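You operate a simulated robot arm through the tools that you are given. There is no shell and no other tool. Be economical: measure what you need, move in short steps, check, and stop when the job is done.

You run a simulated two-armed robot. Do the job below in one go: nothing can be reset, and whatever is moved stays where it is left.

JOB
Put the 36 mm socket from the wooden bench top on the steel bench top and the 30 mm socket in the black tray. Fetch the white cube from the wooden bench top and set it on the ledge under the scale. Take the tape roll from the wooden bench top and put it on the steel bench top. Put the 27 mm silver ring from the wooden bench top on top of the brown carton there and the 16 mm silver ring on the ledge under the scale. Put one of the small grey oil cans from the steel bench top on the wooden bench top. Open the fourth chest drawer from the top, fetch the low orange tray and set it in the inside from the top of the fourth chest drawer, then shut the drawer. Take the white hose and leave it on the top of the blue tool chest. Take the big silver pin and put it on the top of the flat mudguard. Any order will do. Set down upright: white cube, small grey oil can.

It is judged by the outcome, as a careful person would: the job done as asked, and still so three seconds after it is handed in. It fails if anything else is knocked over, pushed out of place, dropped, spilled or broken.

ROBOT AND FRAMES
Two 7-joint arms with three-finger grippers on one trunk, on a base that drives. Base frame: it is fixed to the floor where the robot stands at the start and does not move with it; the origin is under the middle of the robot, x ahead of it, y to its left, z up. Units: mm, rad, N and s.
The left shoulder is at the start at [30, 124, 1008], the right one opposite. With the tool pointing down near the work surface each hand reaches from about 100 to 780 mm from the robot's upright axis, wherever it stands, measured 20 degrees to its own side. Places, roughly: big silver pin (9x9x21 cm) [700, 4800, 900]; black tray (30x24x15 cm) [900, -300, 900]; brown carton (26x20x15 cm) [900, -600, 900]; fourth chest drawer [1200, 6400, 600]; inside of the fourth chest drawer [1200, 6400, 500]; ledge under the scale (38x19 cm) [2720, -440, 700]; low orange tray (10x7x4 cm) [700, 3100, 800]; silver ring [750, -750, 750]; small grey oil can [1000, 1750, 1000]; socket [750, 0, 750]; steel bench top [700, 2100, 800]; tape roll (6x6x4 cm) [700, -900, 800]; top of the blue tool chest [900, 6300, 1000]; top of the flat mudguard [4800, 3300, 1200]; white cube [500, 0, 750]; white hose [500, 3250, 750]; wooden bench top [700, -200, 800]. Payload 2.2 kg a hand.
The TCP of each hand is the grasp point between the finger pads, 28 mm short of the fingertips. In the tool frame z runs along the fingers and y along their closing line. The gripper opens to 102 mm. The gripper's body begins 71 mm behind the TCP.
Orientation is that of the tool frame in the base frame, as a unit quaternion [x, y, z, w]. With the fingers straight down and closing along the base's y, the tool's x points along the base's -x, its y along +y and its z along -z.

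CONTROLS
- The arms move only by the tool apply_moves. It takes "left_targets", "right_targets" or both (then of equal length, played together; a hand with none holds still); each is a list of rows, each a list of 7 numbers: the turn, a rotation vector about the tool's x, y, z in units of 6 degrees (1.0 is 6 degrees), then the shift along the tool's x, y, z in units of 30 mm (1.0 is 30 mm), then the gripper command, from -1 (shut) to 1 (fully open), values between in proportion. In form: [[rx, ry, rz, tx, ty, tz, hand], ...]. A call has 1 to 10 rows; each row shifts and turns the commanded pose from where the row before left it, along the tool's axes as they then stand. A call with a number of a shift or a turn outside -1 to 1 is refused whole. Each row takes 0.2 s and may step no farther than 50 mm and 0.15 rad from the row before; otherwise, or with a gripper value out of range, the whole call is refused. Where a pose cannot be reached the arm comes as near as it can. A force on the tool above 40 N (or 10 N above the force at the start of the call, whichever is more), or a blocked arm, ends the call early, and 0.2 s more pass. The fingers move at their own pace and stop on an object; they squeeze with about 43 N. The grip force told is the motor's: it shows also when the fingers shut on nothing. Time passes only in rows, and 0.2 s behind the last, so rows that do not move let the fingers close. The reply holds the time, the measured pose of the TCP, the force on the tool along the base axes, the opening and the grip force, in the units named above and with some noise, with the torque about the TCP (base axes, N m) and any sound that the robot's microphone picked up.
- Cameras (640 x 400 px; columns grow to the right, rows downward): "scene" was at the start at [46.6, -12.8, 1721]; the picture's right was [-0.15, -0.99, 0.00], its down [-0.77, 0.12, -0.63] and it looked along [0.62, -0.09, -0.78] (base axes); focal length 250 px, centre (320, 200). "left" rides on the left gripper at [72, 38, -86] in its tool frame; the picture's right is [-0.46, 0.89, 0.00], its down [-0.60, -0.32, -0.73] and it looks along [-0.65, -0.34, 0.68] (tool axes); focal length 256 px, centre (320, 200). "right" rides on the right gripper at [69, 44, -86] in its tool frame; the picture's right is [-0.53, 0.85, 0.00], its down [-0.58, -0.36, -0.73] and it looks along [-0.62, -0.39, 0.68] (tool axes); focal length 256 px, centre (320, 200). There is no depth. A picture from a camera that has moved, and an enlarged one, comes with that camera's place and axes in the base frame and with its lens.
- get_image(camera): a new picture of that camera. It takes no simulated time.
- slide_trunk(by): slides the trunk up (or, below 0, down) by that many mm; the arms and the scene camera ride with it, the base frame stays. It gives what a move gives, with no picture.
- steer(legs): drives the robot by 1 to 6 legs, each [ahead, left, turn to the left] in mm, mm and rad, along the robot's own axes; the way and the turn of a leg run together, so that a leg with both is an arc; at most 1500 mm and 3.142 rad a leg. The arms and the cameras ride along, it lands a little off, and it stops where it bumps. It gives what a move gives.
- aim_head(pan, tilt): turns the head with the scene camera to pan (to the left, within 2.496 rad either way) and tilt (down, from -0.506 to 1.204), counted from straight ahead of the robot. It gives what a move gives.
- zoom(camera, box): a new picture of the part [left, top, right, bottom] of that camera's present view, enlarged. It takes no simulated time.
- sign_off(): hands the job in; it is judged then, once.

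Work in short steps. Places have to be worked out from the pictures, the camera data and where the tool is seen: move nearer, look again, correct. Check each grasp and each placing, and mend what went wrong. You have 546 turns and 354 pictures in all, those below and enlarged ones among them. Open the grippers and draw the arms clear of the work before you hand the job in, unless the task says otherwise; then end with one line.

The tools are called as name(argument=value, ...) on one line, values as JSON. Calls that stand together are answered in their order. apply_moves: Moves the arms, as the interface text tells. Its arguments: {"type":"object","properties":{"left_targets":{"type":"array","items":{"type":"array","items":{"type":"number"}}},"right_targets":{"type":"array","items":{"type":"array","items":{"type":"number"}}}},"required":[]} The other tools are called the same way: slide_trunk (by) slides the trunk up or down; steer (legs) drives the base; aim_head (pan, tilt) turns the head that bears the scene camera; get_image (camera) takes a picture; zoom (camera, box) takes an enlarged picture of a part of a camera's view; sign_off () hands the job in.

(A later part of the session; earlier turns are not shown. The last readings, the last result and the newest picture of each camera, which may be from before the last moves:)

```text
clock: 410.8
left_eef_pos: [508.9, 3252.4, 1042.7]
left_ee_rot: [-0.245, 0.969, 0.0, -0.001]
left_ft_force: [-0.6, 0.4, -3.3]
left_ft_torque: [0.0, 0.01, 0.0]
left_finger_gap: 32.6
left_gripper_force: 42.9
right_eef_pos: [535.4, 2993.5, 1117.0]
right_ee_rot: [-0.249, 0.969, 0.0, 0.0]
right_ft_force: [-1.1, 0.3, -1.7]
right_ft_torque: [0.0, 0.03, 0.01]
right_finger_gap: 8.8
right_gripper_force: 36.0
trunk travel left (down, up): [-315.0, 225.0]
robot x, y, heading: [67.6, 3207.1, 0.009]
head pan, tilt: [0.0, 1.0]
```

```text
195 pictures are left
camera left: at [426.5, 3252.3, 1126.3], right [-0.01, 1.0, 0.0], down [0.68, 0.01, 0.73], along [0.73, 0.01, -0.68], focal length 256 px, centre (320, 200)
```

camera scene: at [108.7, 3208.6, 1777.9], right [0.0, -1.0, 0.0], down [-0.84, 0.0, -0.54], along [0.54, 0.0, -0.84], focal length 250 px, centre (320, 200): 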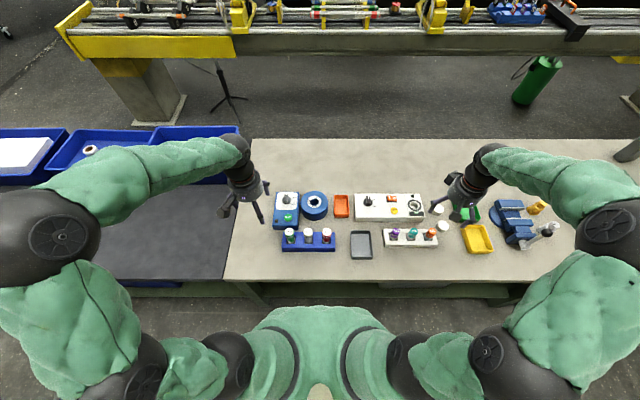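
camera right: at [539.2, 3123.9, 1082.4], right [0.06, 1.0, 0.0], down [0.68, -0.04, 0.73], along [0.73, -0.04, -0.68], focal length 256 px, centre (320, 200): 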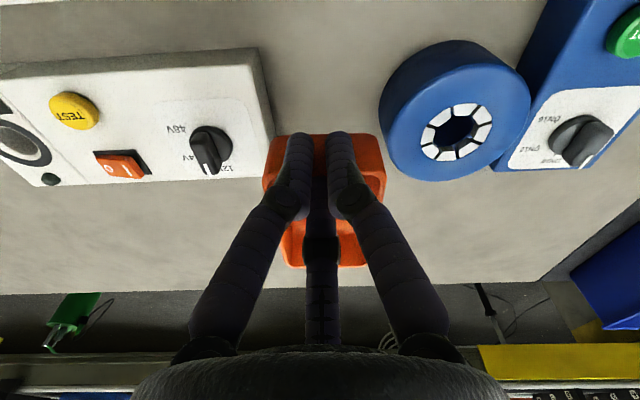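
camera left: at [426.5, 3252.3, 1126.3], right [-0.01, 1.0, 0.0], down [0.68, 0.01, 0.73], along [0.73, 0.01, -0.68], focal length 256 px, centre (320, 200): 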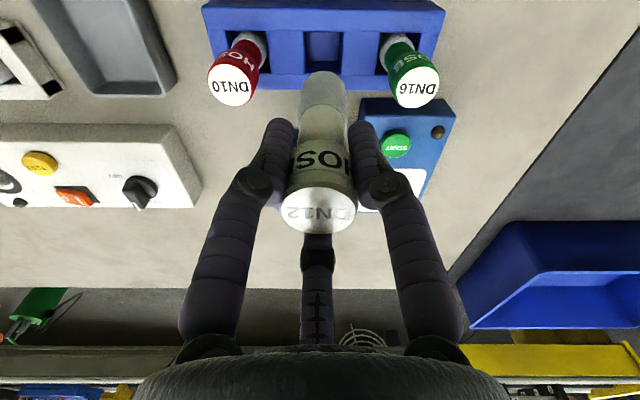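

White hose is out. Raise it, back away, turn to +y and drive on to look at the tool chest.

apply_moves(left_targets=[[0, 0, 0, 0.3, 0, -0.9, -1], [0, 0, 0, 0.9, 0, -0.9, -1], [0, 0, 0, 0.9, 0, 0, -1], [0, 0, 0, 0.9, 0, 0, -1]])

steer(legs=[[-350, 0, 0], [0, 0, 1.57], [1000, 0, 0]])

aim_head(pan=-0.4, tilt=0.35)

get_image(camera="scene")

```text
clock: 411.8
left_eef_pos: [431.3, 3210.7, 1096.6]
left_ee_rot: [-0.246, 0.969, 0.001, 0.0]
left_ft_force: [0.3, 0.2, -2.7]
left_ft_torque: [-0.01, 0.0, 0.01]
left_finger_gap: 32.4
left_gripper_force: 42.5
right_eef_pos: [536.1, 2993.7, 1118.9]
right_ee_rot: [-0.249, 0.968, -0.001, 0.0]
right_ft_force: [0.5, -0.5, -1.4]
right_ft_torque: [0.02, 0.02, 0.01]
right_finger_gap: 8.3
right_gripper_force: 36.7
trunk travel left (down, up): [-315.0, 225.0]
robot x, y, heading: [65.1, 3205.7, 0.007]
head pan, tilt: [0.0, 1.0]
```

```text
clock: 422.7
left_eef_pos: [-308.4, 4564.1, 1096.6]
left_ee_rot: [0.863, -0.504, 0.0, 0.001]
left_ft_force: [-0.5, 1.1, -3.2]
left_ft_torque: [-0.04, 0.04, 0.0]
left_finger_gap: 32.4
left_gripper_force: 42.9
right_eef_pos: [-95.4, 4670.9, 1115.3]
right_ee_rot: [0.865, -0.502, 0.0, 0.0]
right_ft_force: [0.9, 0.3, -1.8]
right_ft_torque: [-0.07, -0.01, 0.03]
right_finger_gap: 8.6
right_gripper_force: 36.5
trunk travel left (down, up): [-315.0, 225.0]
robot x, y, heading: [-300.5, 4197.0, 1.593]
head pan, tilt: [0.0, 1.0]
```

```text
clock: 423.7
left_eef_pos: [-309.7, 4561.9, 1094.9]
left_ee_rot: [0.863, -0.505, 0.0, 0.001]
left_ft_force: [0.3, 0.4, -3.0]
left_ft_torque: [-0.01, -0.01, -0.03]
left_finger_gap: 31.8
left_gripper_force: 42.8
right_eef_pos: [-94.2, 4670.3, 1116.8]
right_ee_rot: [0.865, -0.502, 0.001, 0.0]
right_ft_force: [0.0, 0.2, -2.0]
right_ft_torque: [-0.03, 0.03, -0.01]
right_finger_gap: 8.6
right_gripper_force: 36.6
trunk travel left (down, up): [-315.0, 225.0]
robot x, y, heading: [-302.9, 4198.4, 1.59]
head pan, tilt: [-0.4, 0.351]
```

```text
194 pictures are left
camera scene: at [-265.8, 4253.9, 1832.5], right [0.93, -0.37, 0.0], down [-0.13, -0.32, -0.94], along [0.35, 0.87, -0.34], focal length 250 px, centre (320, 200)
```

scene: 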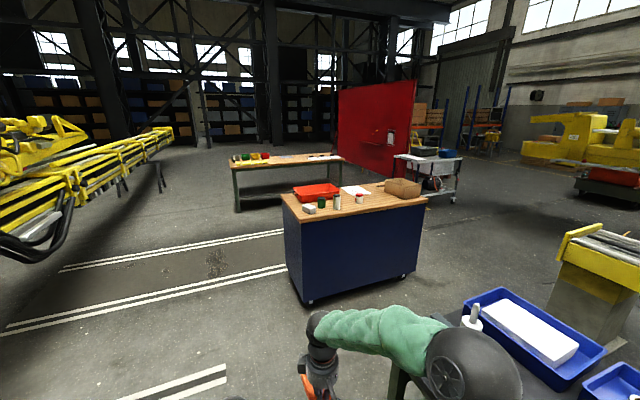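

The chest spans x≈310–1650, y≈6090–6770, top z≈965; no drawers on the two faces I see. I drive through the gap between bench and chest to see its other sides.

steer(legs=[[1290, 0, 0], [0, 0, -1.59], [1250, 0, 0]])

aim_head(pan=1.3, tilt=0.55)

get_image(camera="scene")

```text
clock: 440.0
left_eef_pos: [1266.5, 5370.2, 1094.7]
left_ee_rot: [-0.211, 0.977, 0.001, -0.001]
left_ft_force: [-0.6, 0.8, -2.9]
left_ft_torque: [0.0, 0.0, -0.01]
left_finger_gap: 32.3
left_gripper_force: 43.4
right_eef_pos: [1355.4, 5147.1, 1117.6]
right_ee_rot: [-0.215, 0.977, 0.0, 0.0]
right_ft_force: [0.5, -0.3, -1.1]
right_ft_torque: [0.02, 0.07, -0.04]
right_finger_gap: 8.6
right_gripper_force: 36.1
trunk travel left (down, up): [-315.0, 225.0]
robot x, y, heading: [904.2, 5397.1, -0.07]
head pan, tilt: [-0.4, 0.351]
```

```text
clock: 441.8
left_eef_pos: [1266.6, 5370.5, 1096.2]
left_ee_rot: [-0.211, 0.978, 0.001, -0.001]
left_ft_force: [0.6, 1.1, -3.1]
left_ft_torque: [0.0, 0.0, 0.03]
left_finger_gap: 32.4
left_gripper_force: 42.8
right_eef_pos: [1354.5, 5146.2, 1116.8]
right_ee_rot: [-0.215, 0.977, 0.0, 0.0]
right_ft_force: [0.3, -0.4, -1.1]
right_ft_torque: [0.0, 0.09, 0.0]
right_finger_gap: 8.6
right_gripper_force: 36.1
trunk travel left (down, up): [-315.0, 225.0]
robot x, y, heading: [905.3, 5393.7, -0.068]
head pan, tilt: [1.3, 0.55]
```

```text
193 pictures are left
camera scene: at [904.1, 5480.6, 1814.4], right [0.94, -0.33, 0.0], down [-0.17, -0.49, -0.85], along [0.28, 0.8, -0.52], focal length 250 px, centre (320, 200)
```

scene: 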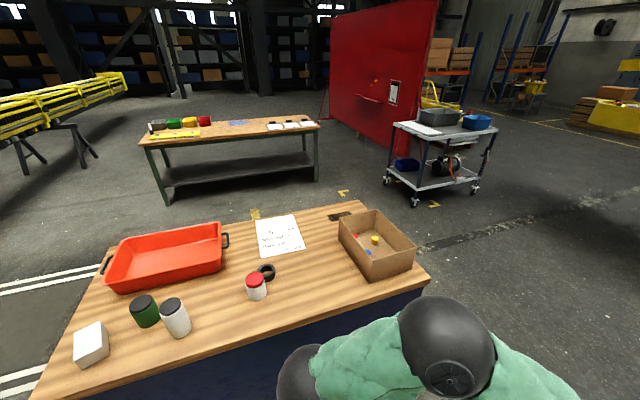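

Chest top spans x up to ≈1600, y 6014–6670. I move on to see its +x face.

steer(legs=[[0, 0, 0.07], [1300, 0, 0], [0, 400, 0]])

aim_head(pan=2.3, tilt=0.6)

get_image(camera="scene")

```text
clock: 450.9
left_eef_pos: [2557.3, 5820.3, 1095.3]
left_ee_rot: [-0.255, 0.967, 0.0, -0.001]
left_ft_force: [0.2, 0.6, -2.6]
left_ft_torque: [-0.01, -0.02, -0.01]
left_finger_gap: 32.4
left_gripper_force: 43.2
right_eef_pos: [2665.7, 5606.7, 1117.4]
right_ee_rot: [-0.259, 0.966, -0.001, 0.0]
right_ft_force: [-0.1, 0.6, -1.3]
right_ft_torque: [-0.05, 0.03, 0.03]
right_finger_gap: 8.8
right_gripper_force: 36.6
trunk travel left (down, up): [-315.0, 225.0]
robot x, y, heading: [2192.0, 5811.7, 0.024]
head pan, tilt: [1.3, 0.55]
```

```text
clock: 452.1
left_eef_pos: [2557.3, 5821.0, 1096.0]
left_ee_rot: [-0.255, 0.967, 0.0, -0.002]
left_ft_force: [0.1, 0.1, -3.4]
left_ft_torque: [-0.01, 0.0, 0.0]
left_finger_gap: 32.3
left_gripper_force: 43.0
right_eef_pos: [2666.4, 5605.9, 1116.7]
right_ee_rot: [-0.259, 0.966, 0.0, -0.001]
right_ft_force: [0.0, -0.2, -1.0]
right_ft_torque: [-0.01, 0.05, -0.04]
right_finger_gap: 8.3
right_gripper_force: 36.6
trunk travel left (down, up): [-315.0, 225.0]
robot x, y, heading: [2194.3, 5811.4, 0.023]
head pan, tilt: [2.3, 0.6]
```

```text
192 pictures are left
camera scene: at [2104.2, 5874.8, 1809.9], right [0.73, 0.68, 0.0], down [0.39, -0.41, -0.83], along [-0.56, 0.6, -0.56], focal length 250 px, centre (320, 200)
```

scene: 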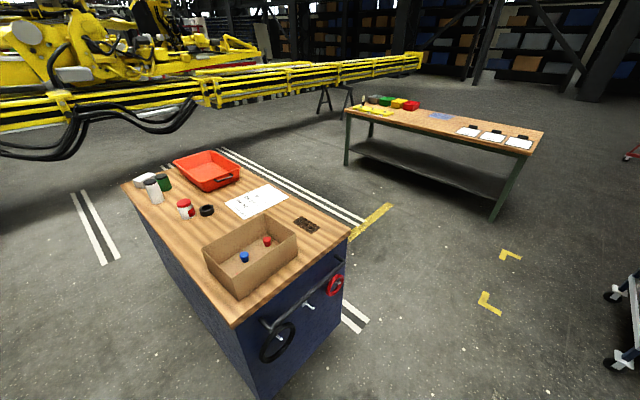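

Drawers must be on the chest's +y side. I drive around: +y past the chest, turn to face −y, and shift over in front of it.

steer(legs=[[0, 900, -0.02], [0, 900, 0], [0, 0, -1.57], [0, -1050, 0]])

aim_head(pan=0.0, tilt=0.7)

get_image(camera="scene")

```text
clock: 470.0
left_eef_pos: [1169.8, 7245.7, 1095.9]
left_ee_rot: [0.507, 0.862, 0.002, 0.0]
left_ft_force: [0.5, -1.0, -3.1]
left_ft_torque: [0.0, -0.05, -0.02]
left_finger_gap: 32.1
left_gripper_force: 42.8
right_eef_pos: [955.1, 7138.2, 1117.1]
right_ee_rot: [0.503, 0.864, 0.001, -0.001]
right_ft_force: [-0.2, -0.5, -1.9]
right_ft_torque: [0.06, -0.01, -0.01]
right_finger_gap: 8.6
right_gripper_force: 36.3
trunk travel left (down, up): [-315.0, 225.0]
robot x, y, heading: [1164.9, 7610.6, -1.557]
head pan, tilt: [2.3, 0.6]
```

```text
clock: 472.1
left_eef_pos: [1170.3, 7246.1, 1096.7]
left_ee_rot: [0.507, 0.862, 0.001, -0.001]
left_ft_force: [0.2, -0.2, -2.7]
left_ft_torque: [-0.02, -0.01, 0.01]
left_finger_gap: 32.3
left_gripper_force: 42.7
right_eef_pos: [955.2, 7138.2, 1116.6]
right_ee_rot: [0.503, 0.865, 0.001, -0.001]
right_ft_force: [0.4, 0.2, -1.4]
right_ft_torque: [0.08, -0.02, -0.01]
right_finger_gap: 8.5
right_gripper_force: 35.9
trunk travel left (down, up): [-315.0, 225.0]
robot x, y, heading: [1164.2, 7607.4, -1.551]
head pan, tilt: [0.0, 0.7]
```

```text
191 pictures are left
camera scene: at [1167.1, 7552.8, 1801.2], right [-1.0, -0.02, 0.0], down [-0.01, 0.64, -0.76], along [0.01, -0.76, -0.64], focal length 250 px, centre (320, 200)
```

scene: 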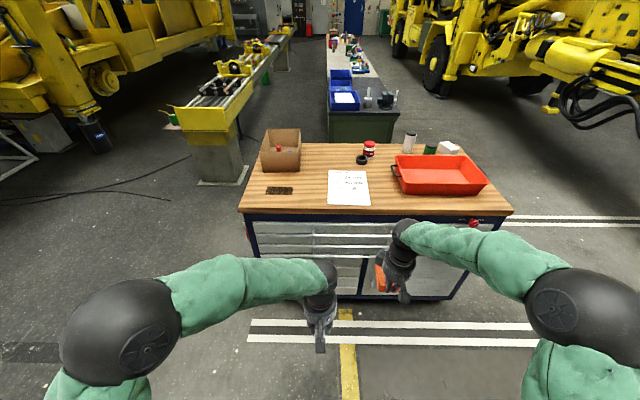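

The drawer stack is on the left of this face (x≈1230). I move 400 mm nearer and set the hose on the free top area around [1240,6480].

steer(legs=[[380, 0, -0.02]])

aim_head(pan=0.0, tilt=0.9)

get_image(camera="scene")

get_image(camera="left")

```text
clock: 474.5
left_eef_pos: [1154.0, 6856.4, 1095.2]
left_ee_rot: [0.523, 0.852, 0.001, 0.0]
left_ft_force: [0.2, 0.9, -2.8]
left_ft_torque: [0.03, 0.01, -0.01]
left_finger_gap: 32.3
left_gripper_force: 42.8
right_eef_pos: [935.0, 6756.4, 1116.5]
right_ee_rot: [0.52, 0.854, 0.0, -0.001]
right_ft_force: [0.6, -1.2, -2.2]
right_ft_torque: [0.1, 0.01, 0.02]
right_finger_gap: 8.5
right_gripper_force: 36.2
trunk travel left (down, up): [-315.0, 225.0]
robot x, y, heading: [1164.6, 7220.9, -1.596]
head pan, tilt: [0.0, 0.7]
```

```text
clock: 475.3
left_eef_pos: [1155.2, 6856.5, 1095.8]
left_ee_rot: [0.525, 0.851, 0.0, -0.001]
left_ft_force: [-0.1, 1.6, -3.2]
left_ft_torque: [0.0, 0.02, 0.01]
left_finger_gap: 32.1
left_gripper_force: 42.7
right_eef_pos: [935.2, 6757.5, 1116.7]
right_ee_rot: [0.52, 0.854, -0.001, -0.002]
right_ft_force: [-0.2, -0.6, -1.7]
right_ft_torque: [0.04, 0.02, 0.0]
right_finger_gap: 8.6
right_gripper_force: 36.3
trunk travel left (down, up): [-315.0, 225.0]
robot x, y, heading: [1162.2, 7223.5, -1.596]
head pan, tilt: [0.0, 0.901]
```

```text
190 pictures are left
camera scene: at [1163.4, 7173.8, 1785.1], right [-1.0, 0.02, 0.0], down [0.02, 0.78, -0.62], along [-0.02, -0.62, -0.78], focal length 250 px, centre (320, 200)
```

scene: 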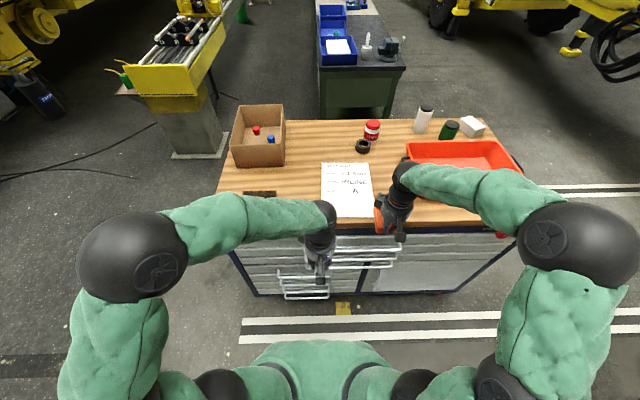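

```text
189 pictures are left
camera left: at [1154.7, 6938.4, 1181.2], right [1.0, -0.02, 0.0], down [-0.01, -0.68, 0.73], along [-0.01, -0.73, -0.68], focal length 256 px, centre (320, 200)
```

left: 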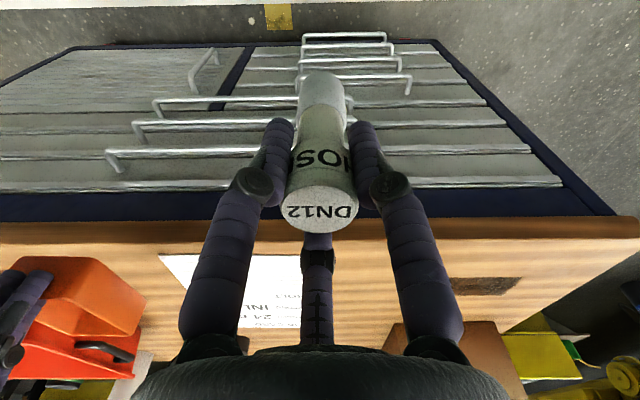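

I raise slightly and carry the hose over [1225,6530].

apply_moves(left_targets=[[0, 0, 0, -0.9, -0.23, -0.7, -1], [0, 0, 0, -0.9, -0.23, -0.7, -1], [0, 0, 0, -0.9, -0.23, 0, -1], [0, 0, 0, -0.9, -0.23, 0, -1], [0, 0, 0, -0.9, -0.23, 0, -1], [0, 0, 0, -0.9, -0.23, 0, -1], [0, 0, 0, -0.9, -0.23, 0, -1], [0, 0, 0, -0.9, -0.23, 0, -1], [0, 0, 0, -0.9, -0.23, 0, -1], [0, 0, 0, -0.9, -0.23, 0, -1]])

get_image(camera="left")

get_image(camera="scene")

```text
clock: 477.5
left_eef_pos: [1212.9, 6581.5, 1135.9]
left_ee_rot: [0.524, 0.852, 0.002, 0.0]
left_ft_force: [0.0, 0.2, -2.7]
left_ft_torque: [-0.01, -0.02, -0.01]
left_finger_gap: 32.1
left_gripper_force: 42.6
right_eef_pos: [934.0, 6757.2, 1116.0]
right_ee_rot: [0.52, 0.854, 0.001, -0.001]
right_ft_force: [0.4, 0.2, -1.0]
right_ft_torque: [0.08, 0.01, -0.02]
right_finger_gap: 8.5
right_gripper_force: 35.9
trunk travel left (down, up): [-315.0, 225.0]
robot x, y, heading: [1161.4, 7223.4, -1.594]
head pan, tilt: [0.0, 0.901]
```

```text
188 pictures are left
camera left: at [1214.2, 6662.6, 1220.6], right [1.0, -0.02, 0.0], down [-0.01, -0.68, 0.73], along [-0.01, -0.73, -0.69], focal length 256 px, centre (320, 200)
```

left: 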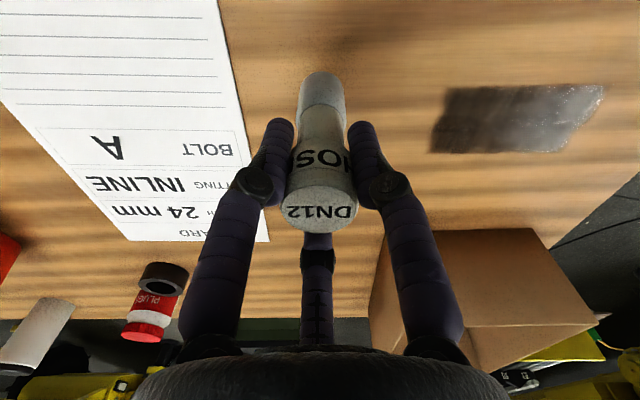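

```text
187 pictures are left
camera scene: at [1163.3, 7171.7, 1785.0], right [-1.0, 0.02, 0.0], down [0.02, 0.78, -0.62], along [-0.01, -0.62, -0.78], focal length 250 px, centre (320, 200)
```

scene: 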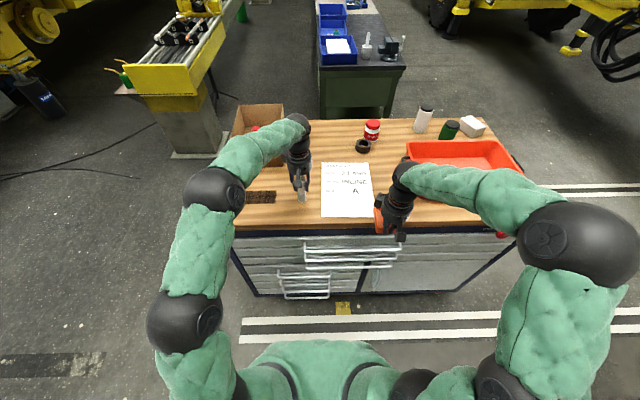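

apply_moves(left_targets=[[0, 0, 0, -0.55, 0, 0.5, -1], [0, 0, 0, -0.55, 0, 0.5, -1], [0, 0, 0, 0, 0, 0.3, -1]])

apply_moves(left_targets=[[0, 0, 0, 0, 0, 0.15, -1], [0, 0, 0, 0, 0, 0.15, -1], [0, 0, 0, 0, 0, 0.15, -1]])

get_image(camera="left")

```text
clock: 478.3
left_eef_pos: [1228.5, 6554.0, 1098.7]
left_ee_rot: [0.525, 0.851, 0.001, 0.0]
left_ft_force: [0.5, 0.0, -2.5]
left_ft_torque: [0.02, 0.01, -0.02]
left_finger_gap: 32.1
left_gripper_force: 43.0
right_eef_pos: [934.4, 6757.5, 1116.3]
right_ee_rot: [0.52, 0.854, 0.0, -0.002]
right_ft_force: [-0.3, 0.4, -1.1]
right_ft_torque: [0.05, 0.02, 0.02]
right_finger_gap: 8.4
right_gripper_force: 36.6
trunk travel left (down, up): [-315.0, 225.0]
robot x, y, heading: [1161.9, 7220.0, -1.597]
head pan, tilt: [0.0, 0.901]
```

```text
clock: 479.1
left_eef_pos: [1230.5, 6554.8, 1092.6]
left_ee_rot: [0.523, 0.852, -0.006, 0.002]
left_ft_force: [-0.4, 3.8, 34.1]
left_ft_torque: [0.4, 0.47, -0.03]
left_finger_gap: 32.5
left_gripper_force: 43.1
right_eef_pos: [935.0, 6760.4, 1118.5]
right_ee_rot: [0.519, 0.854, -0.001, 0.001]
right_ft_force: [0.2, 0.0, -1.5]
right_ft_torque: [0.04, 0.0, -0.01]
right_finger_gap: 8.9
right_gripper_force: 35.9
trunk travel left (down, up): [-315.0, 225.0]
robot x, y, heading: [1160.5, 7217.6, -1.596]
head pan, tilt: [0.0, 0.901]
```

```text
186 pictures are left
camera left: at [1229.7, 6637.1, 1177.7], right [1.0, -0.01, 0.0], down [-0.01, -0.67, 0.74], along [-0.01, -0.74, -0.67], focal length 256 px, centre (320, 200)
```

left: 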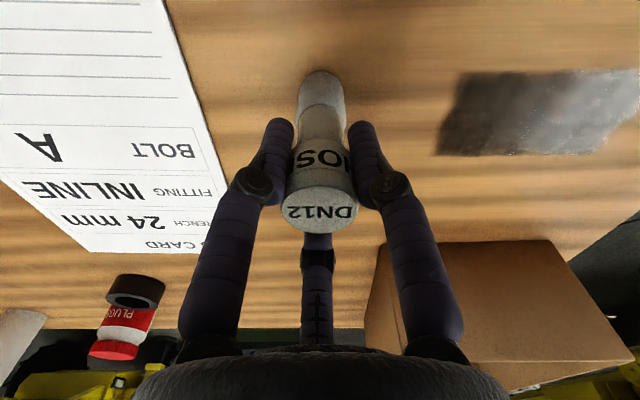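

Contact. Back off 3 mm, then open gently just a little and check that it stands.

apply_moves(left_targets=[[0, 0, 0, 0, 0, -0.1, -1], [0, 0, 0, 0, 0, 0, -0.15], [0, 0, 0, 0, 0, 0, -0.1], [0, 0, 0, 0, 0, 0, -0.1]])

get_image(camera="left")

```text
clock: 480.1
left_eef_pos: [1228.9, 6555.1, 1087.2]
left_ee_rot: [0.525, 0.851, 0.001, -0.001]
left_ft_force: [0.1, -0.6, 0.6]
left_ft_torque: [-0.02, -0.01, 0.02]
left_finger_gap: 45.7
left_gripper_force: 0.0
right_eef_pos: [934.8, 6757.5, 1116.5]
right_ee_rot: [0.52, 0.854, 0.001, 0.0]
right_ft_force: [0.0, 0.2, -1.6]
right_ft_torque: [0.04, 0.0, -0.01]
right_finger_gap: 8.2
right_gripper_force: 35.6
trunk travel left (down, up): [-315.0, 225.0]
robot x, y, heading: [1162.9, 7217.9, -1.593]
head pan, tilt: [0.0, 0.901]
```

```text
185 pictures are left
camera left: at [1229.3, 6636.7, 1173.0], right [1.0, -0.02, 0.0], down [-0.01, -0.68, 0.73], along [-0.01, -0.73, -0.68], focal length 256 px, centre (320, 200)
```

left: 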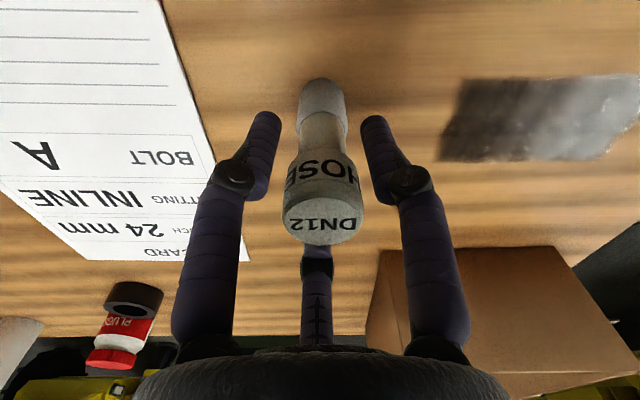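

It stands by itself. Rise straight up and check.

apply_moves(left_targets=[[0, 0, 0, 0, 0, 0, 0.3], [0, 0, 0, 0, 0, -0.5, 0.3], [0, 0, 0, 0, 0, -0.8, 0.3], [0, 0, 0, 0, 0, -0.9, 0.3], [0, 0, 0, 0, 0, -0.9, 0.3], [0, 0, 0, 0.5, 0, -0.9, 0.3], [0, 0, 0, 0.8, 0, 0, 0.3], [0, 0, 0, 0.8, 0, 0, 0.3]])

get_image(camera="left")

```text
clock: 481.9
left_eef_pos: [1201.0, 6610.3, 1211.2]
left_ee_rot: [0.525, 0.851, 0.001, 0.0]
left_ft_force: [0.6, 0.6, 0.5]
left_ft_torque: [0.0, -0.04, 0.0]
left_finger_gap: 66.2
left_gripper_force: 0.0
right_eef_pos: [934.1, 6759.1, 1117.6]
right_ee_rot: [0.52, 0.854, 0.0, -0.001]
right_ft_force: [-0.5, 0.4, -1.7]
right_ft_torque: [0.03, -0.05, 0.01]
right_finger_gap: 8.5
right_gripper_force: 36.2
trunk travel left (down, up): [-315.0, 225.0]
robot x, y, heading: [1164.0, 7222.1, -1.595]
head pan, tilt: [0.0, 0.901]
```

```text
184 pictures are left
camera left: at [1201.0, 6692.1, 1295.2], right [1.0, -0.02, 0.0], down [-0.01, -0.68, 0.73], along [-0.01, -0.73, -0.68], focal length 256 px, centre (320, 200)
```

left: 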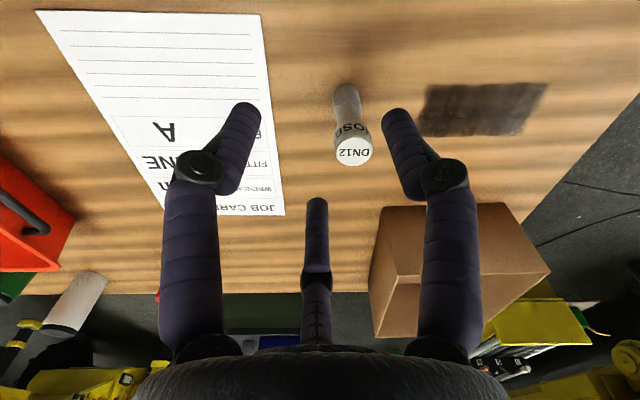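

Hose stands on the chest top. Now the drawers: pull the left hand back and look at the drawer fronts.

apply_moves(left_targets=[[0, 0, 0, 0.9, 0.3, 0, 0.3], [0, 0, 0, 0.9, 0.3, 0, 0.3], [0, 0, 0, 0.9, 0.3, 0, 0.3], [0, 0, 0, 0.9, 0.3, 0, 0.3], [0, 0, 0, 0.9, 0.3, 0, 0.3], [0, 0, 0, 0.9, 0.3, 0, 0.3], [0, 0, 0, 0.9, 0.3, 0, 0.3]])

steer(legs=[[-250, 0, 0.02]])

get_image(camera="scene")

get_image(camera="left")

```text
clock: 483.5
left_eef_pos: [1173.3, 6807.8, 1209.2]
left_ee_rot: [0.524, 0.852, 0.001, -0.002]
left_ft_force: [-0.2, 0.4, 0.1]
left_ft_torque: [-0.02, -0.01, -0.02]
left_finger_gap: 66.4
left_gripper_force: 0.1
right_eef_pos: [934.2, 6758.2, 1117.4]
right_ee_rot: [0.52, 0.854, -0.001, -0.001]
right_ft_force: [0.2, -0.5, -1.6]
right_ft_torque: [0.06, 0.01, 0.0]
right_finger_gap: 8.7
right_gripper_force: 36.5
trunk travel left (down, up): [-315.0, 225.0]
robot x, y, heading: [1165.3, 7222.4, -1.59]
head pan, tilt: [0.0, 0.901]
```

```text
clock: 485.3
left_eef_pos: [1185.8, 7053.9, 1210.8]
left_ee_rot: [0.517, 0.856, 0.001, 0.001]
left_ft_force: [-0.3, 0.2, 0.2]
left_ft_torque: [0.0, 0.01, 0.01]
left_finger_gap: 66.4
left_gripper_force: 0.1
right_eef_pos: [948.4, 7000.9, 1115.9]
right_ee_rot: [0.513, 0.858, 0.0, -0.001]
right_ft_force: [0.3, 1.1, -0.3]
right_ft_torque: [0.02, 0.01, -0.01]
right_finger_gap: 8.6
right_gripper_force: 36.4
trunk travel left (down, up): [-315.0, 225.0]
robot x, y, heading: [1169.7, 7467.4, -1.576]
head pan, tilt: [0.0, 0.901]
```

```text
183 pictures are left
camera scene: at [1168.1, 7421.2, 1785.1], right [-1.0, 0.01, 0.0], down [0.01, 0.78, -0.62], along [0.0, -0.62, -0.78], focal length 250 px, centre (320, 200)
```

scene: 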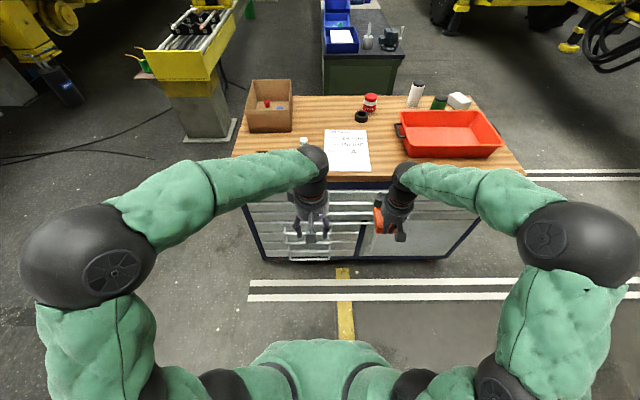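

```text
182 pictures are left
camera left: at [1183.6, 7135.5, 1295.2], right [1.0, 0.0, 0.0], down [0.0, -0.68, 0.73], along [0.0, -0.73, -0.68], focal length 256 px, centre (320, 200)
```

left: 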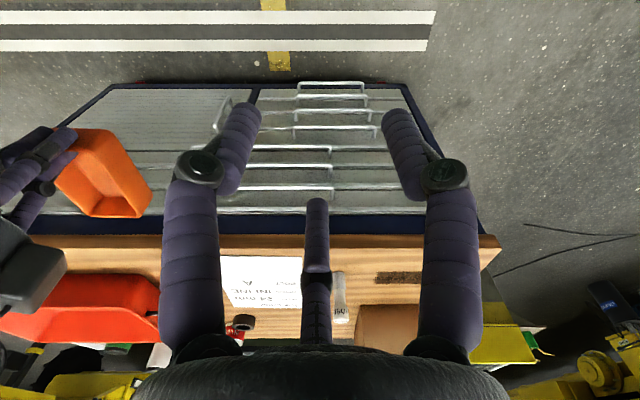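

zoom(camera="left", box=[200, 70, 460, 250])

zoom(camera="scene", box=[235, 165, 415, 275])

```text
2.22 times, centred on (330, 160) of left
camera zoom: at [1183.6, 7135.5, 1295.2], right [1.0, 0.0, 0.0], down [0.0, -0.68, 0.73], along [0.0, -0.73, -0.68], focal length 569 px, centre (298, 289)
```

zoom: 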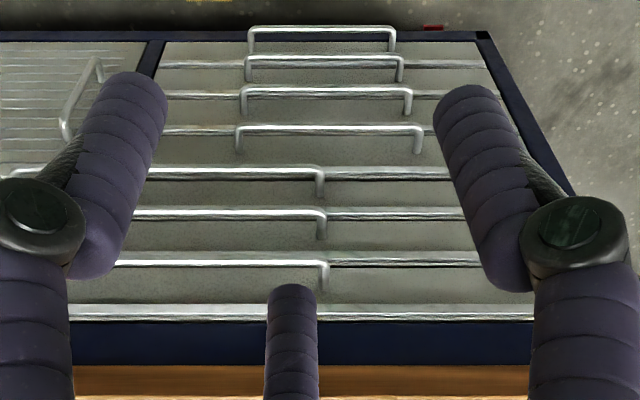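

```text
3.56 times, centred on (325, 220) of scene
camera zoom: at [1168.1, 7421.2, 1785.1], right [-1.0, 0.01, 0.0], down [0.01, 0.78, -0.62], along [0.0, -0.62, -0.78], focal length 888 px, centre (302, 129)
```

zoom: 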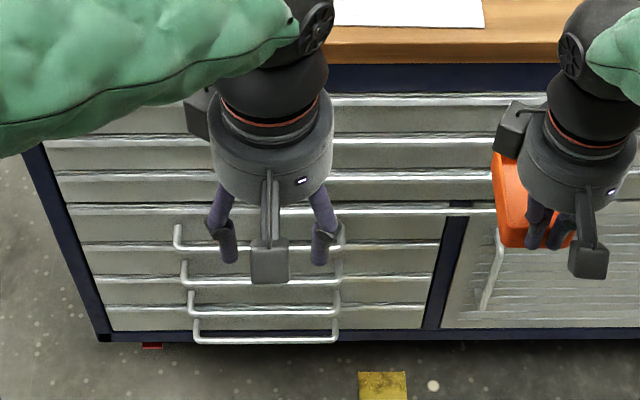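

Three wide drawers are on top; the fourth is the topmost small one, its handle bar ≈[1227,6708,587], 25 cm long. I turn the left hand so it will point at the chest with fingers above and below the bar: first yaw, then pitch.

apply_moves(left_targets=[[0, 0, -1, -0.8, -0.3, 0, 0], [0, 0, -1, -0.8, -0.3, 0, 0], [0, 0, -1, -0.8, -0.3, 0, 0], [0, 0, -1, -0.8, 0, 0, 0], [0, 0, -1, 0, 0, 0, 0], [0, 0, -1, 0, 0, 0, 0], [0, 0, -1, 0, 0, 0, 0], [0, 0, -1, 0, 0, 0, 0], [0, 0, -1, 0, 0, 0, 0], [0, 0, -1, 0, 0, 0, 0]])

```text
clock: 487.5
left_eef_pos: [1219.4, 6960.4, 1208.6]
left_ee_rot: [0.02, 1.0, 0.0, 0.0]
left_ft_force: [-0.1, 0.5, -0.2]
left_ft_torque: [-0.03, -0.01, 0.0]
left_finger_gap: 51.0
left_gripper_force: 0.0
right_eef_pos: [946.6, 7001.1, 1117.2]
right_ee_rot: [0.514, 0.858, -0.001, -0.001]
right_ft_force: [0.6, -0.7, -1.5]
right_ft_torque: [0.07, 0.02, 0.01]
right_finger_gap: 8.4
right_gripper_force: 36.8
trunk travel left (down, up): [-315.0, 225.0]
robot x, y, heading: [1167.4, 7466.3, -1.578]
head pan, tilt: [0.0, 0.901]
```

apply_moves(left_targets=[[1, 0, 0, 0, -0.5, 0, 0], [1, 0, 0, 0, -0.5, 0, 0], [1, 0, 0, 0, -0.3, 0, 0], [1, 0, 0, 0, 0, 0, 0], [1, 0, 0, 0, 0, 0, 0], [1, 0, 0, 0, 0, 0, 0], [1, 0, 0, 0, 0, 0, 0], [1, 0, 0, 0, 0, 0, 0]])

apply_moves(left_targets=[[1, 0, 0, 0, 0, 0, 0], [1, 0, 0, 0, 0, 0, 0], [1, 0, 0, 0, 0, 0, 0], [1, 0, 0, 0, 0, 0, 0], [1, 0, 0, 0, 0, 0, 0], [1, 0, 0, 0, 0, 0, 0], [1, 0, 0, 0, 0, 0, 0]])

get_image(camera="scene")

```text
clock: 489.3
left_eef_pos: [1216.9, 6922.4, 1213.0]
left_ee_rot: [0.018, 0.913, -0.407, -0.008]
left_ft_force: [-1.2, 0.1, 0.0]
left_ft_torque: [0.05, 0.01, -0.06]
left_finger_gap: 51.1
left_gripper_force: 0.1
right_eef_pos: [946.2, 7001.2, 1116.4]
right_ee_rot: [0.514, 0.858, -0.001, -0.001]
right_ft_force: [0.6, -0.5, -0.9]
right_ft_torque: [0.06, -0.03, -0.01]
right_finger_gap: 8.5
right_gripper_force: 36.3
trunk travel left (down, up): [-315.0, 225.0]
robot x, y, heading: [1169.7, 7468.1, -1.577]
head pan, tilt: [0.0, 0.901]
```

```text
clock: 490.9
left_eef_pos: [1260.2, 6914.6, 1354.0]
left_ee_rot: [0.026, 0.793, -0.608, -0.012]
left_ft_force: [0.3, -1.2, -0.8]
left_ft_torque: [-0.01, 0.02, -0.03]
left_finger_gap: 51.1
left_gripper_force: 0.1
left hand out of reach, approached as far as the arm can: row 2, 3, 4, 5, 6, 7
right_eef_pos: [947.2, 7000.5, 1115.5]
right_ee_rot: [0.514, 0.858, 0.0, -0.001]
right_ft_force: [0.0, -0.4, -0.7]
right_ft_torque: [0.1, -0.01, 0.0]
right_finger_gap: 8.4
right_gripper_force: 35.9
trunk travel left (down, up): [-315.0, 225.0]
robot x, y, heading: [1167.4, 7465.1, -1.573]
head pan, tilt: [0.0, 0.901]
```

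```text
179 pictures are left
camera scene: at [1168.0, 7419.7, 1785.1], right [-1.0, 0.01, 0.0], down [0.01, 0.78, -0.62], along [0.0, -0.62, -0.78], focal length 250 px, centre (320, 200)
```

scene: 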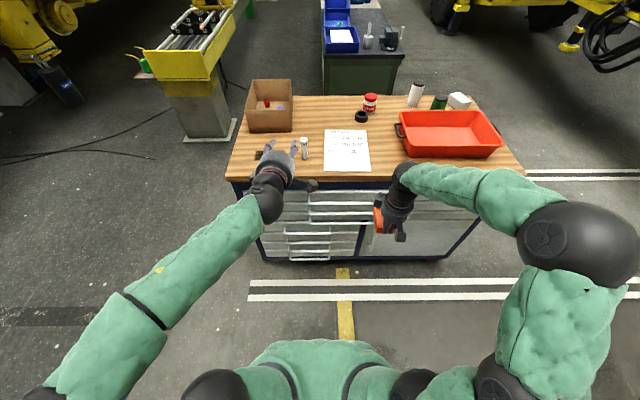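

Full horizontal isn't reachable there. I undo the last pitch rows (back to ≈48° tilt) and lower the trunk to the handle's height.

apply_moves(left_targets=[[-1, 0, 0, 0, 0, 0, 0], [-1, 0, 0, 0, 0, 0, 0], [-1, 0, 0, 0, 0, 0, 0], [-1, 0, 0, 0, 0, 0, 0], [-1, 0, 0, 0, 0, 0, 0], [-1, 0, 0, 0, 0, 0, 0], [-1, 0, 0, 0, 0, 0, 0]])

steer(legs=[[-120, 0, 0]])

slide_trunk(by=-300)

get_image(camera="scene")

```text
clock: 492.5
left_eef_pos: [1258.6, 6916.0, 1353.0]
left_ee_rot: [0.029, 0.959, -0.282, -0.003]
left_ft_force: [0.2, 0.0, -0.4]
left_ft_torque: [0.02, 0.01, 0.0]
left_finger_gap: 50.9
left_gripper_force: 0.1
right_eef_pos: [946.9, 6999.8, 1115.8]
right_ee_rot: [0.513, 0.859, 0.0, 0.0]
right_ft_force: [0.5, -0.8, -2.0]
right_ft_torque: [0.08, -0.02, 0.01]
right_finger_gap: 8.8
right_gripper_force: 36.3
trunk travel left (down, up): [-315.0, 225.0]
robot x, y, heading: [1169.0, 7464.4, -1.575]
head pan, tilt: [0.0, 0.901]
```

```text
clock: 493.7
left_eef_pos: [1258.4, 7034.8, 1354.9]
left_ee_rot: [0.029, 0.959, -0.283, -0.002]
left_ft_force: [0.4, 0.6, 0.7]
left_ft_torque: [0.01, 0.01, 0.0]
left_finger_gap: 51.0
left_gripper_force: 0.0
right_eef_pos: [945.8, 7120.0, 1116.4]
right_ee_rot: [0.514, 0.858, -0.001, 0.0]
right_ft_force: [-0.2, 0.3, -1.0]
right_ft_torque: [0.06, -0.02, 0.03]
right_finger_gap: 8.2
right_gripper_force: 35.9
trunk travel left (down, up): [-315.0, 225.0]
robot x, y, heading: [1169.8, 7586.9, -1.584]
head pan, tilt: [0.0, 0.901]
```

```text
clock: 496.7
left_eef_pos: [1258.5, 7034.8, 1054.6]
left_ee_rot: [0.029, 0.959, -0.283, -0.002]
left_ft_force: [0.4, 0.1, -0.3]
left_ft_torque: [0.0, -0.04, -0.01]
left_finger_gap: 51.2
left_gripper_force: 0.0
right_eef_pos: [947.3, 7120.1, 816.6]
right_ee_rot: [0.515, 0.857, 0.0, -0.002]
right_ft_force: [0.6, 0.1, -1.1]
right_ft_torque: [0.08, 0.0, -0.02]
right_finger_gap: 8.7
right_gripper_force: 36.2
trunk travel left (down, up): [-15.0, 525.0]
robot x, y, heading: [1169.6, 7585.1, -1.586]
head pan, tilt: [0.0, 0.901]
```

```text
178 pictures are left
camera scene: at [1169.1, 7538.5, 1485.2], right [-1.0, 0.01, 0.0], down [0.01, 0.78, -0.62], along [-0.01, -0.62, -0.78], focal length 250 px, centre (320, 200)
```

scene: 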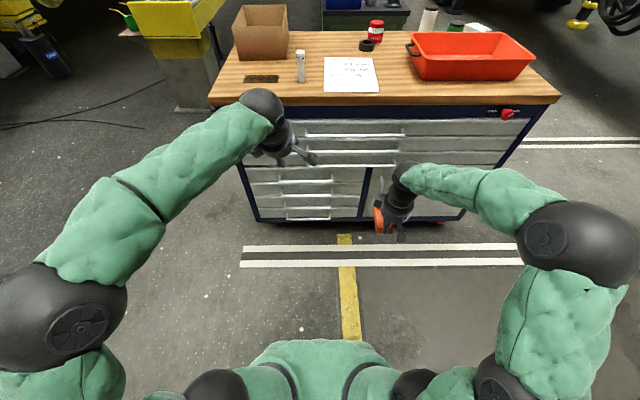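

Trunk is down, left hand tilted ≈33°. I advance it along its pointing direction toward the handle.

apply_moves(left_targets=[[0, 0, 0, 0, 0, 0.9, 0], [0, 0, 0, 0, 0, 0.9, 0], [0, 0, 0, 0, 0, 0.9, 0], [0, 0, 0, 0, 0, 0.9, 0], [0, 0, 0, 0, 0, 0.9, 0], [0, 0, 0, 0, 0, 0.9, 0], [0, 0, 0, 0, 0, 0.9, 0], [0, 0, 0, 0, 0, 0.9, 0], [0, 0, 0, 0, 0, 0.9, 0], [0, 0, 0, 0, 0, 0.9, 0]])

apply_moves(left_targets=[[1, 0, 0, 0, 0, 0, 0], [1, 0, 0, 0, 0, 0, 0], [1, 0, 0, 0, 0, 0, 0], [1, 0, 0, 0, 0, 0, 0]])

get_image(camera="scene")

get_image(camera="left")

```text
clock: 498.9
left_eef_pos: [1252.6, 6887.1, 827.4]
left_ee_rot: [0.029, 0.959, -0.283, -0.002]
left_ft_force: [-0.6, -0.7, 0.4]
left_ft_torque: [0.0, 0.02, -0.02]
left_finger_gap: 51.0
left_gripper_force: 0.1
right_eef_pos: [946.0, 7120.7, 815.8]
right_ee_rot: [0.514, 0.858, 0.0, 0.0]
right_ft_force: [0.4, -0.4, -1.3]
right_ft_torque: [0.08, -0.01, -0.02]
right_finger_gap: 8.5
right_gripper_force: 36.9
trunk travel left (down, up): [-15.0, 525.0]
robot x, y, heading: [1169.2, 7586.0, -1.583]
head pan, tilt: [0.0, 0.901]
```

```text
clock: 499.9
left_eef_pos: [1253.1, 6886.8, 826.9]
left_ee_rot: [0.028, 0.879, -0.476, -0.007]
left_ft_force: [-0.4, 0.0, 0.0]
left_ft_torque: [-0.03, -0.03, 0.01]
left_finger_gap: 50.9
left_gripper_force: 0.1
right_eef_pos: [946.3, 7119.8, 817.0]
right_ee_rot: [0.515, 0.857, -0.001, -0.001]
right_ft_force: [0.3, -0.3, -0.7]
right_ft_torque: [0.06, -0.02, 0.04]
right_finger_gap: 8.4
right_gripper_force: 36.1
trunk travel left (down, up): [-15.0, 525.0]
robot x, y, heading: [1167.7, 7585.2, -1.582]
head pan, tilt: [0.0, 0.901]
```

```text
177 pictures are left
camera scene: at [1169.1, 7538.2, 1485.1], right [-1.0, 0.01, 0.0], down [0.01, 0.78, -0.62], along [-0.01, -0.62, -0.78], focal length 250 px, centre (320, 200)
```

scene: 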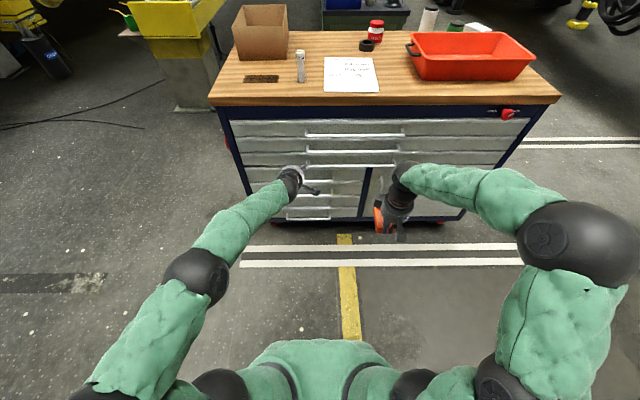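

```text
176 pictures are left
camera left: at [1184.8, 6983.9, 840.3], right [0.5, 0.45, -0.74], down [0.62, 0.4, 0.67], along [0.6, -0.79, -0.08], focal length 256 px, centre (320, 200)
```

left: 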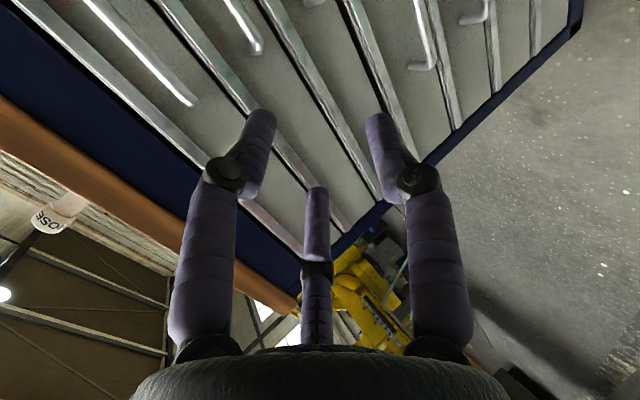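

The picture confirms handle 4's bar end at (431,68) as predicted. I move to a pre-grasp point 12 cm in front of the bar at x≈1280.

apply_moves(left_targets=[[0, 0, 0, -0.15, 0.55, 0.85, 0], [0, 0, 0, -0.15, 0.55, 0.85, 0], [0, 0, 0, -0.15, 0.55, 0.85, 0], [0, 0, 0, -0.15, 0.55, 0.85, 0], [0, 0, 0, -0.15, 0.55, 0.85, 0], [0, 0, 0, -0.15, 0.55, 0.85, 0]])

get_image(camera="left")

zoom(camera="scene", box=[220, 110, 420, 250])

```text
clock: 501.3
left_eef_pos: [1279.1, 6807.9, 666.4]
left_ee_rot: [0.03, 0.881, -0.472, -0.009]
left_ft_force: [0.6, 0.2, -0.3]
left_ft_torque: [0.0, 0.03, -0.01]
left_finger_gap: 51.0
left_gripper_force: 0.1
left hand out of reach, approached as far as the arm can: row 6
right_eef_pos: [947.8, 7119.5, 816.4]
right_ee_rot: [0.514, 0.858, 0.001, 0.0]
right_ft_force: [0.0, 0.4, -1.0]
right_ft_torque: [0.07, 0.01, 0.02]
right_finger_gap: 8.6
right_gripper_force: 36.1
trunk travel left (down, up): [-15.0, 525.0]
robot x, y, heading: [1167.4, 7584.9, -1.581]
head pan, tilt: [0.0, 0.901]
```

```text
175 pictures are left
camera left: at [1210.7, 6904.2, 680.3], right [0.5, 0.46, -0.73], down [0.62, 0.4, 0.68], along [0.6, -0.79, -0.09], focal length 256 px, centre (320, 200)
```

left: 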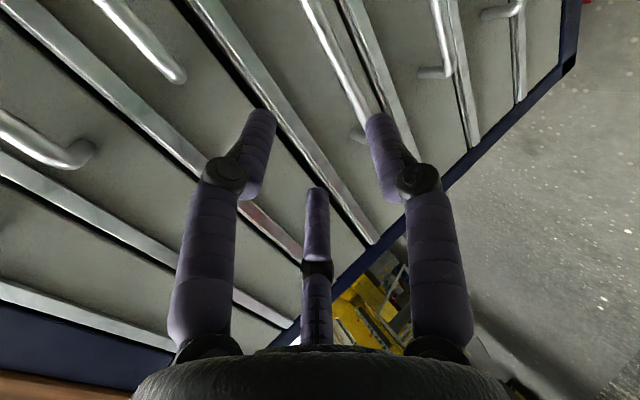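

```text
2.86 times, centred on (320, 180) of scene
camera zoom: at [1169.0, 7538.0, 1485.1], right [-1.0, 0.01, 0.0], down [0.01, 0.78, -0.62], along [-0.01, -0.62, -0.78], focal length 713 px, centre (320, 257)
```

zoom: 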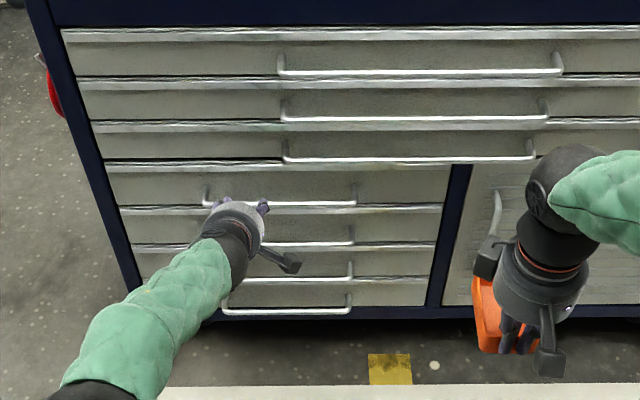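

Pose limit is near; I back the hand off a little, drive 120 mm closer, and re-check.

apply_moves(left_targets=[[0, 0, 0, 0, 0.55, -0.85, 0], [0, 0, 0, 0, 0.55, -0.85, 0], [0, 0, 0, 0, 0.55, -0.85, 0], [0, 0, 0, 0, 0.55, -0.85, 0]])

steer(legs=[[120, 0, 0.01]])

get_image(camera="left")

```text
clock: 502.3
left_eef_pos: [1282.4, 6835.5, 683.4]
left_ee_rot: [0.029, 0.881, -0.472, -0.008]
left_ft_force: [0.4, -0.2, -0.3]
left_ft_torque: [0.01, 0.05, 0.0]
left_finger_gap: 51.2
left_gripper_force: 0.0
left hand out of reach, approached as far as the arm can: row 1, 2, 3, 4
right_eef_pos: [945.9, 7120.0, 817.2]
right_ee_rot: [0.514, 0.857, 0.0, -0.002]
right_ft_force: [-0.6, -0.1, -1.4]
right_ft_torque: [0.06, -0.02, 0.01]
right_finger_gap: 8.7
right_gripper_force: 35.9
trunk travel left (down, up): [-15.0, 525.0]
robot x, y, heading: [1170.5, 7589.8, -1.583]
head pan, tilt: [0.0, 0.901]
```

```text
clock: 503.6
left_eef_pos: [1287.2, 6714.9, 681.6]
left_ee_rot: [0.025, 0.882, -0.471, -0.007]
left_ft_force: [-0.2, 0.2, 0.4]
left_ft_torque: [0.03, 0.03, 0.02]
left_finger_gap: 51.1
left_gripper_force: 0.2
right_eef_pos: [949.9, 6996.2, 815.3]
right_ee_rot: [0.51, 0.86, 0.001, -0.001]
right_ft_force: [0.3, -0.5, -1.6]
right_ft_torque: [0.07, 0.0, -0.02]
right_finger_gap: 8.5
right_gripper_force: 36.3
trunk travel left (down, up): [-15.0, 525.0]
robot x, y, heading: [1166.9, 7465.8, -1.572]
head pan, tilt: [0.0, 0.901]
```

```text
173 pictures are left
camera left: at [1219.2, 6811.3, 696.7], right [0.5, 0.47, -0.73], down [0.62, 0.4, 0.68], along [0.61, -0.79, -0.09], focal length 256 px, centre (320, 200)
```

left: 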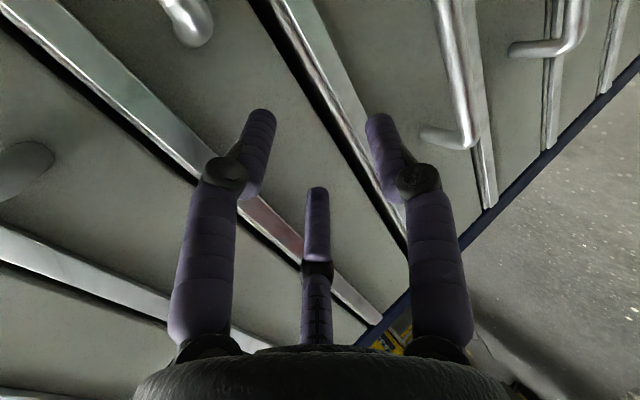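

apply_moves(left_targets=[[0, 0, 0, 0, 0.5, -0.8, 0], [0, 0, 0, 0, 0.5, -0.8, 0], [0, 0, 0, 0, 0.5, -0.4, 0]])

```text
clock: 504.4
left_eef_pos: [1287.3, 6714.4, 682.1]
left_ee_rot: [0.027, 0.881, -0.472, -0.007]
left_ft_force: [0.2, 0.6, 1.1]
left_ft_torque: [-0.03, 0.02, -0.02]
left_finger_gap: 51.3
left_gripper_force: 0.1
left hand out of reach, approached as far as the arm can: row 1, 2, 3
right_eef_pos: [949.3, 6996.7, 816.3]
right_ee_rot: [0.51, 0.86, 0.0, -0.001]
right_ft_force: [1.1, -0.5, -0.8]
right_ft_torque: [0.08, 0.04, 0.01]
right_finger_gap: 8.6
right_gripper_force: 36.3
trunk travel left (down, up): [-15.0, 525.0]
robot x, y, heading: [1168.7, 7464.3, -1.571]
head pan, tilt: [0.0, 0.901]
```

apply_moves(left_targets=[[-1, 0, 0, 0, 0, -0.5, 0], [-1, 0, 0, 0, 0, -0.7, 0], [-1, 0, 0, 0, 0, -0.9, 0], [0, 0, 0, 0, 0, -0.9, 0], [0, 0, 0, 0, 0, -0.9, 0]])

get_image(camera="scene")

```text
clock: 505.6
left_eef_pos: [1291.3, 6797.0, 765.8]
left_ee_rot: [0.026, 0.944, -0.329, -0.003]
left_ft_force: [-0.5, 0.6, 0.0]
left_ft_torque: [-0.03, 0.01, -0.02]
left_finger_gap: 50.9
left_gripper_force: 0.1
right_eef_pos: [949.4, 6996.8, 817.0]
right_ee_rot: [0.51, 0.86, 0.0, -0.002]
right_ft_force: [0.7, 0.3, -1.3]
right_ft_torque: [0.08, -0.01, -0.03]
right_finger_gap: 8.5
right_gripper_force: 36.7
trunk travel left (down, up): [-15.0, 525.0]
robot x, y, heading: [1166.6, 7468.2, -1.57]
head pan, tilt: [0.0, 0.901]
```

```text
172 pictures are left
camera scene: at [1168.8, 7418.2, 1485.1], right [-1.0, 0.0, 0.0], down [0.0, 0.78, -0.62], along [0.0, -0.62, -0.78], focal length 250 px, centre (320, 200)
```

scene: 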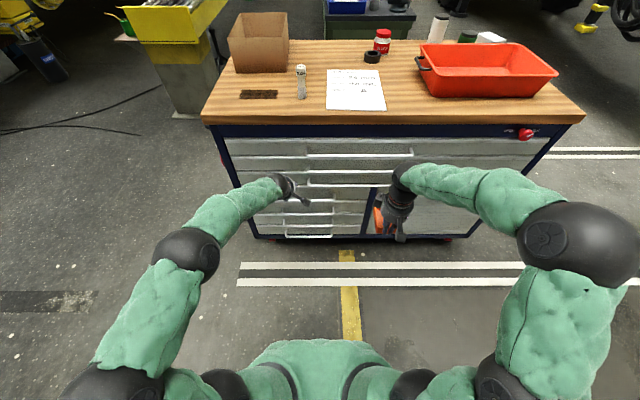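

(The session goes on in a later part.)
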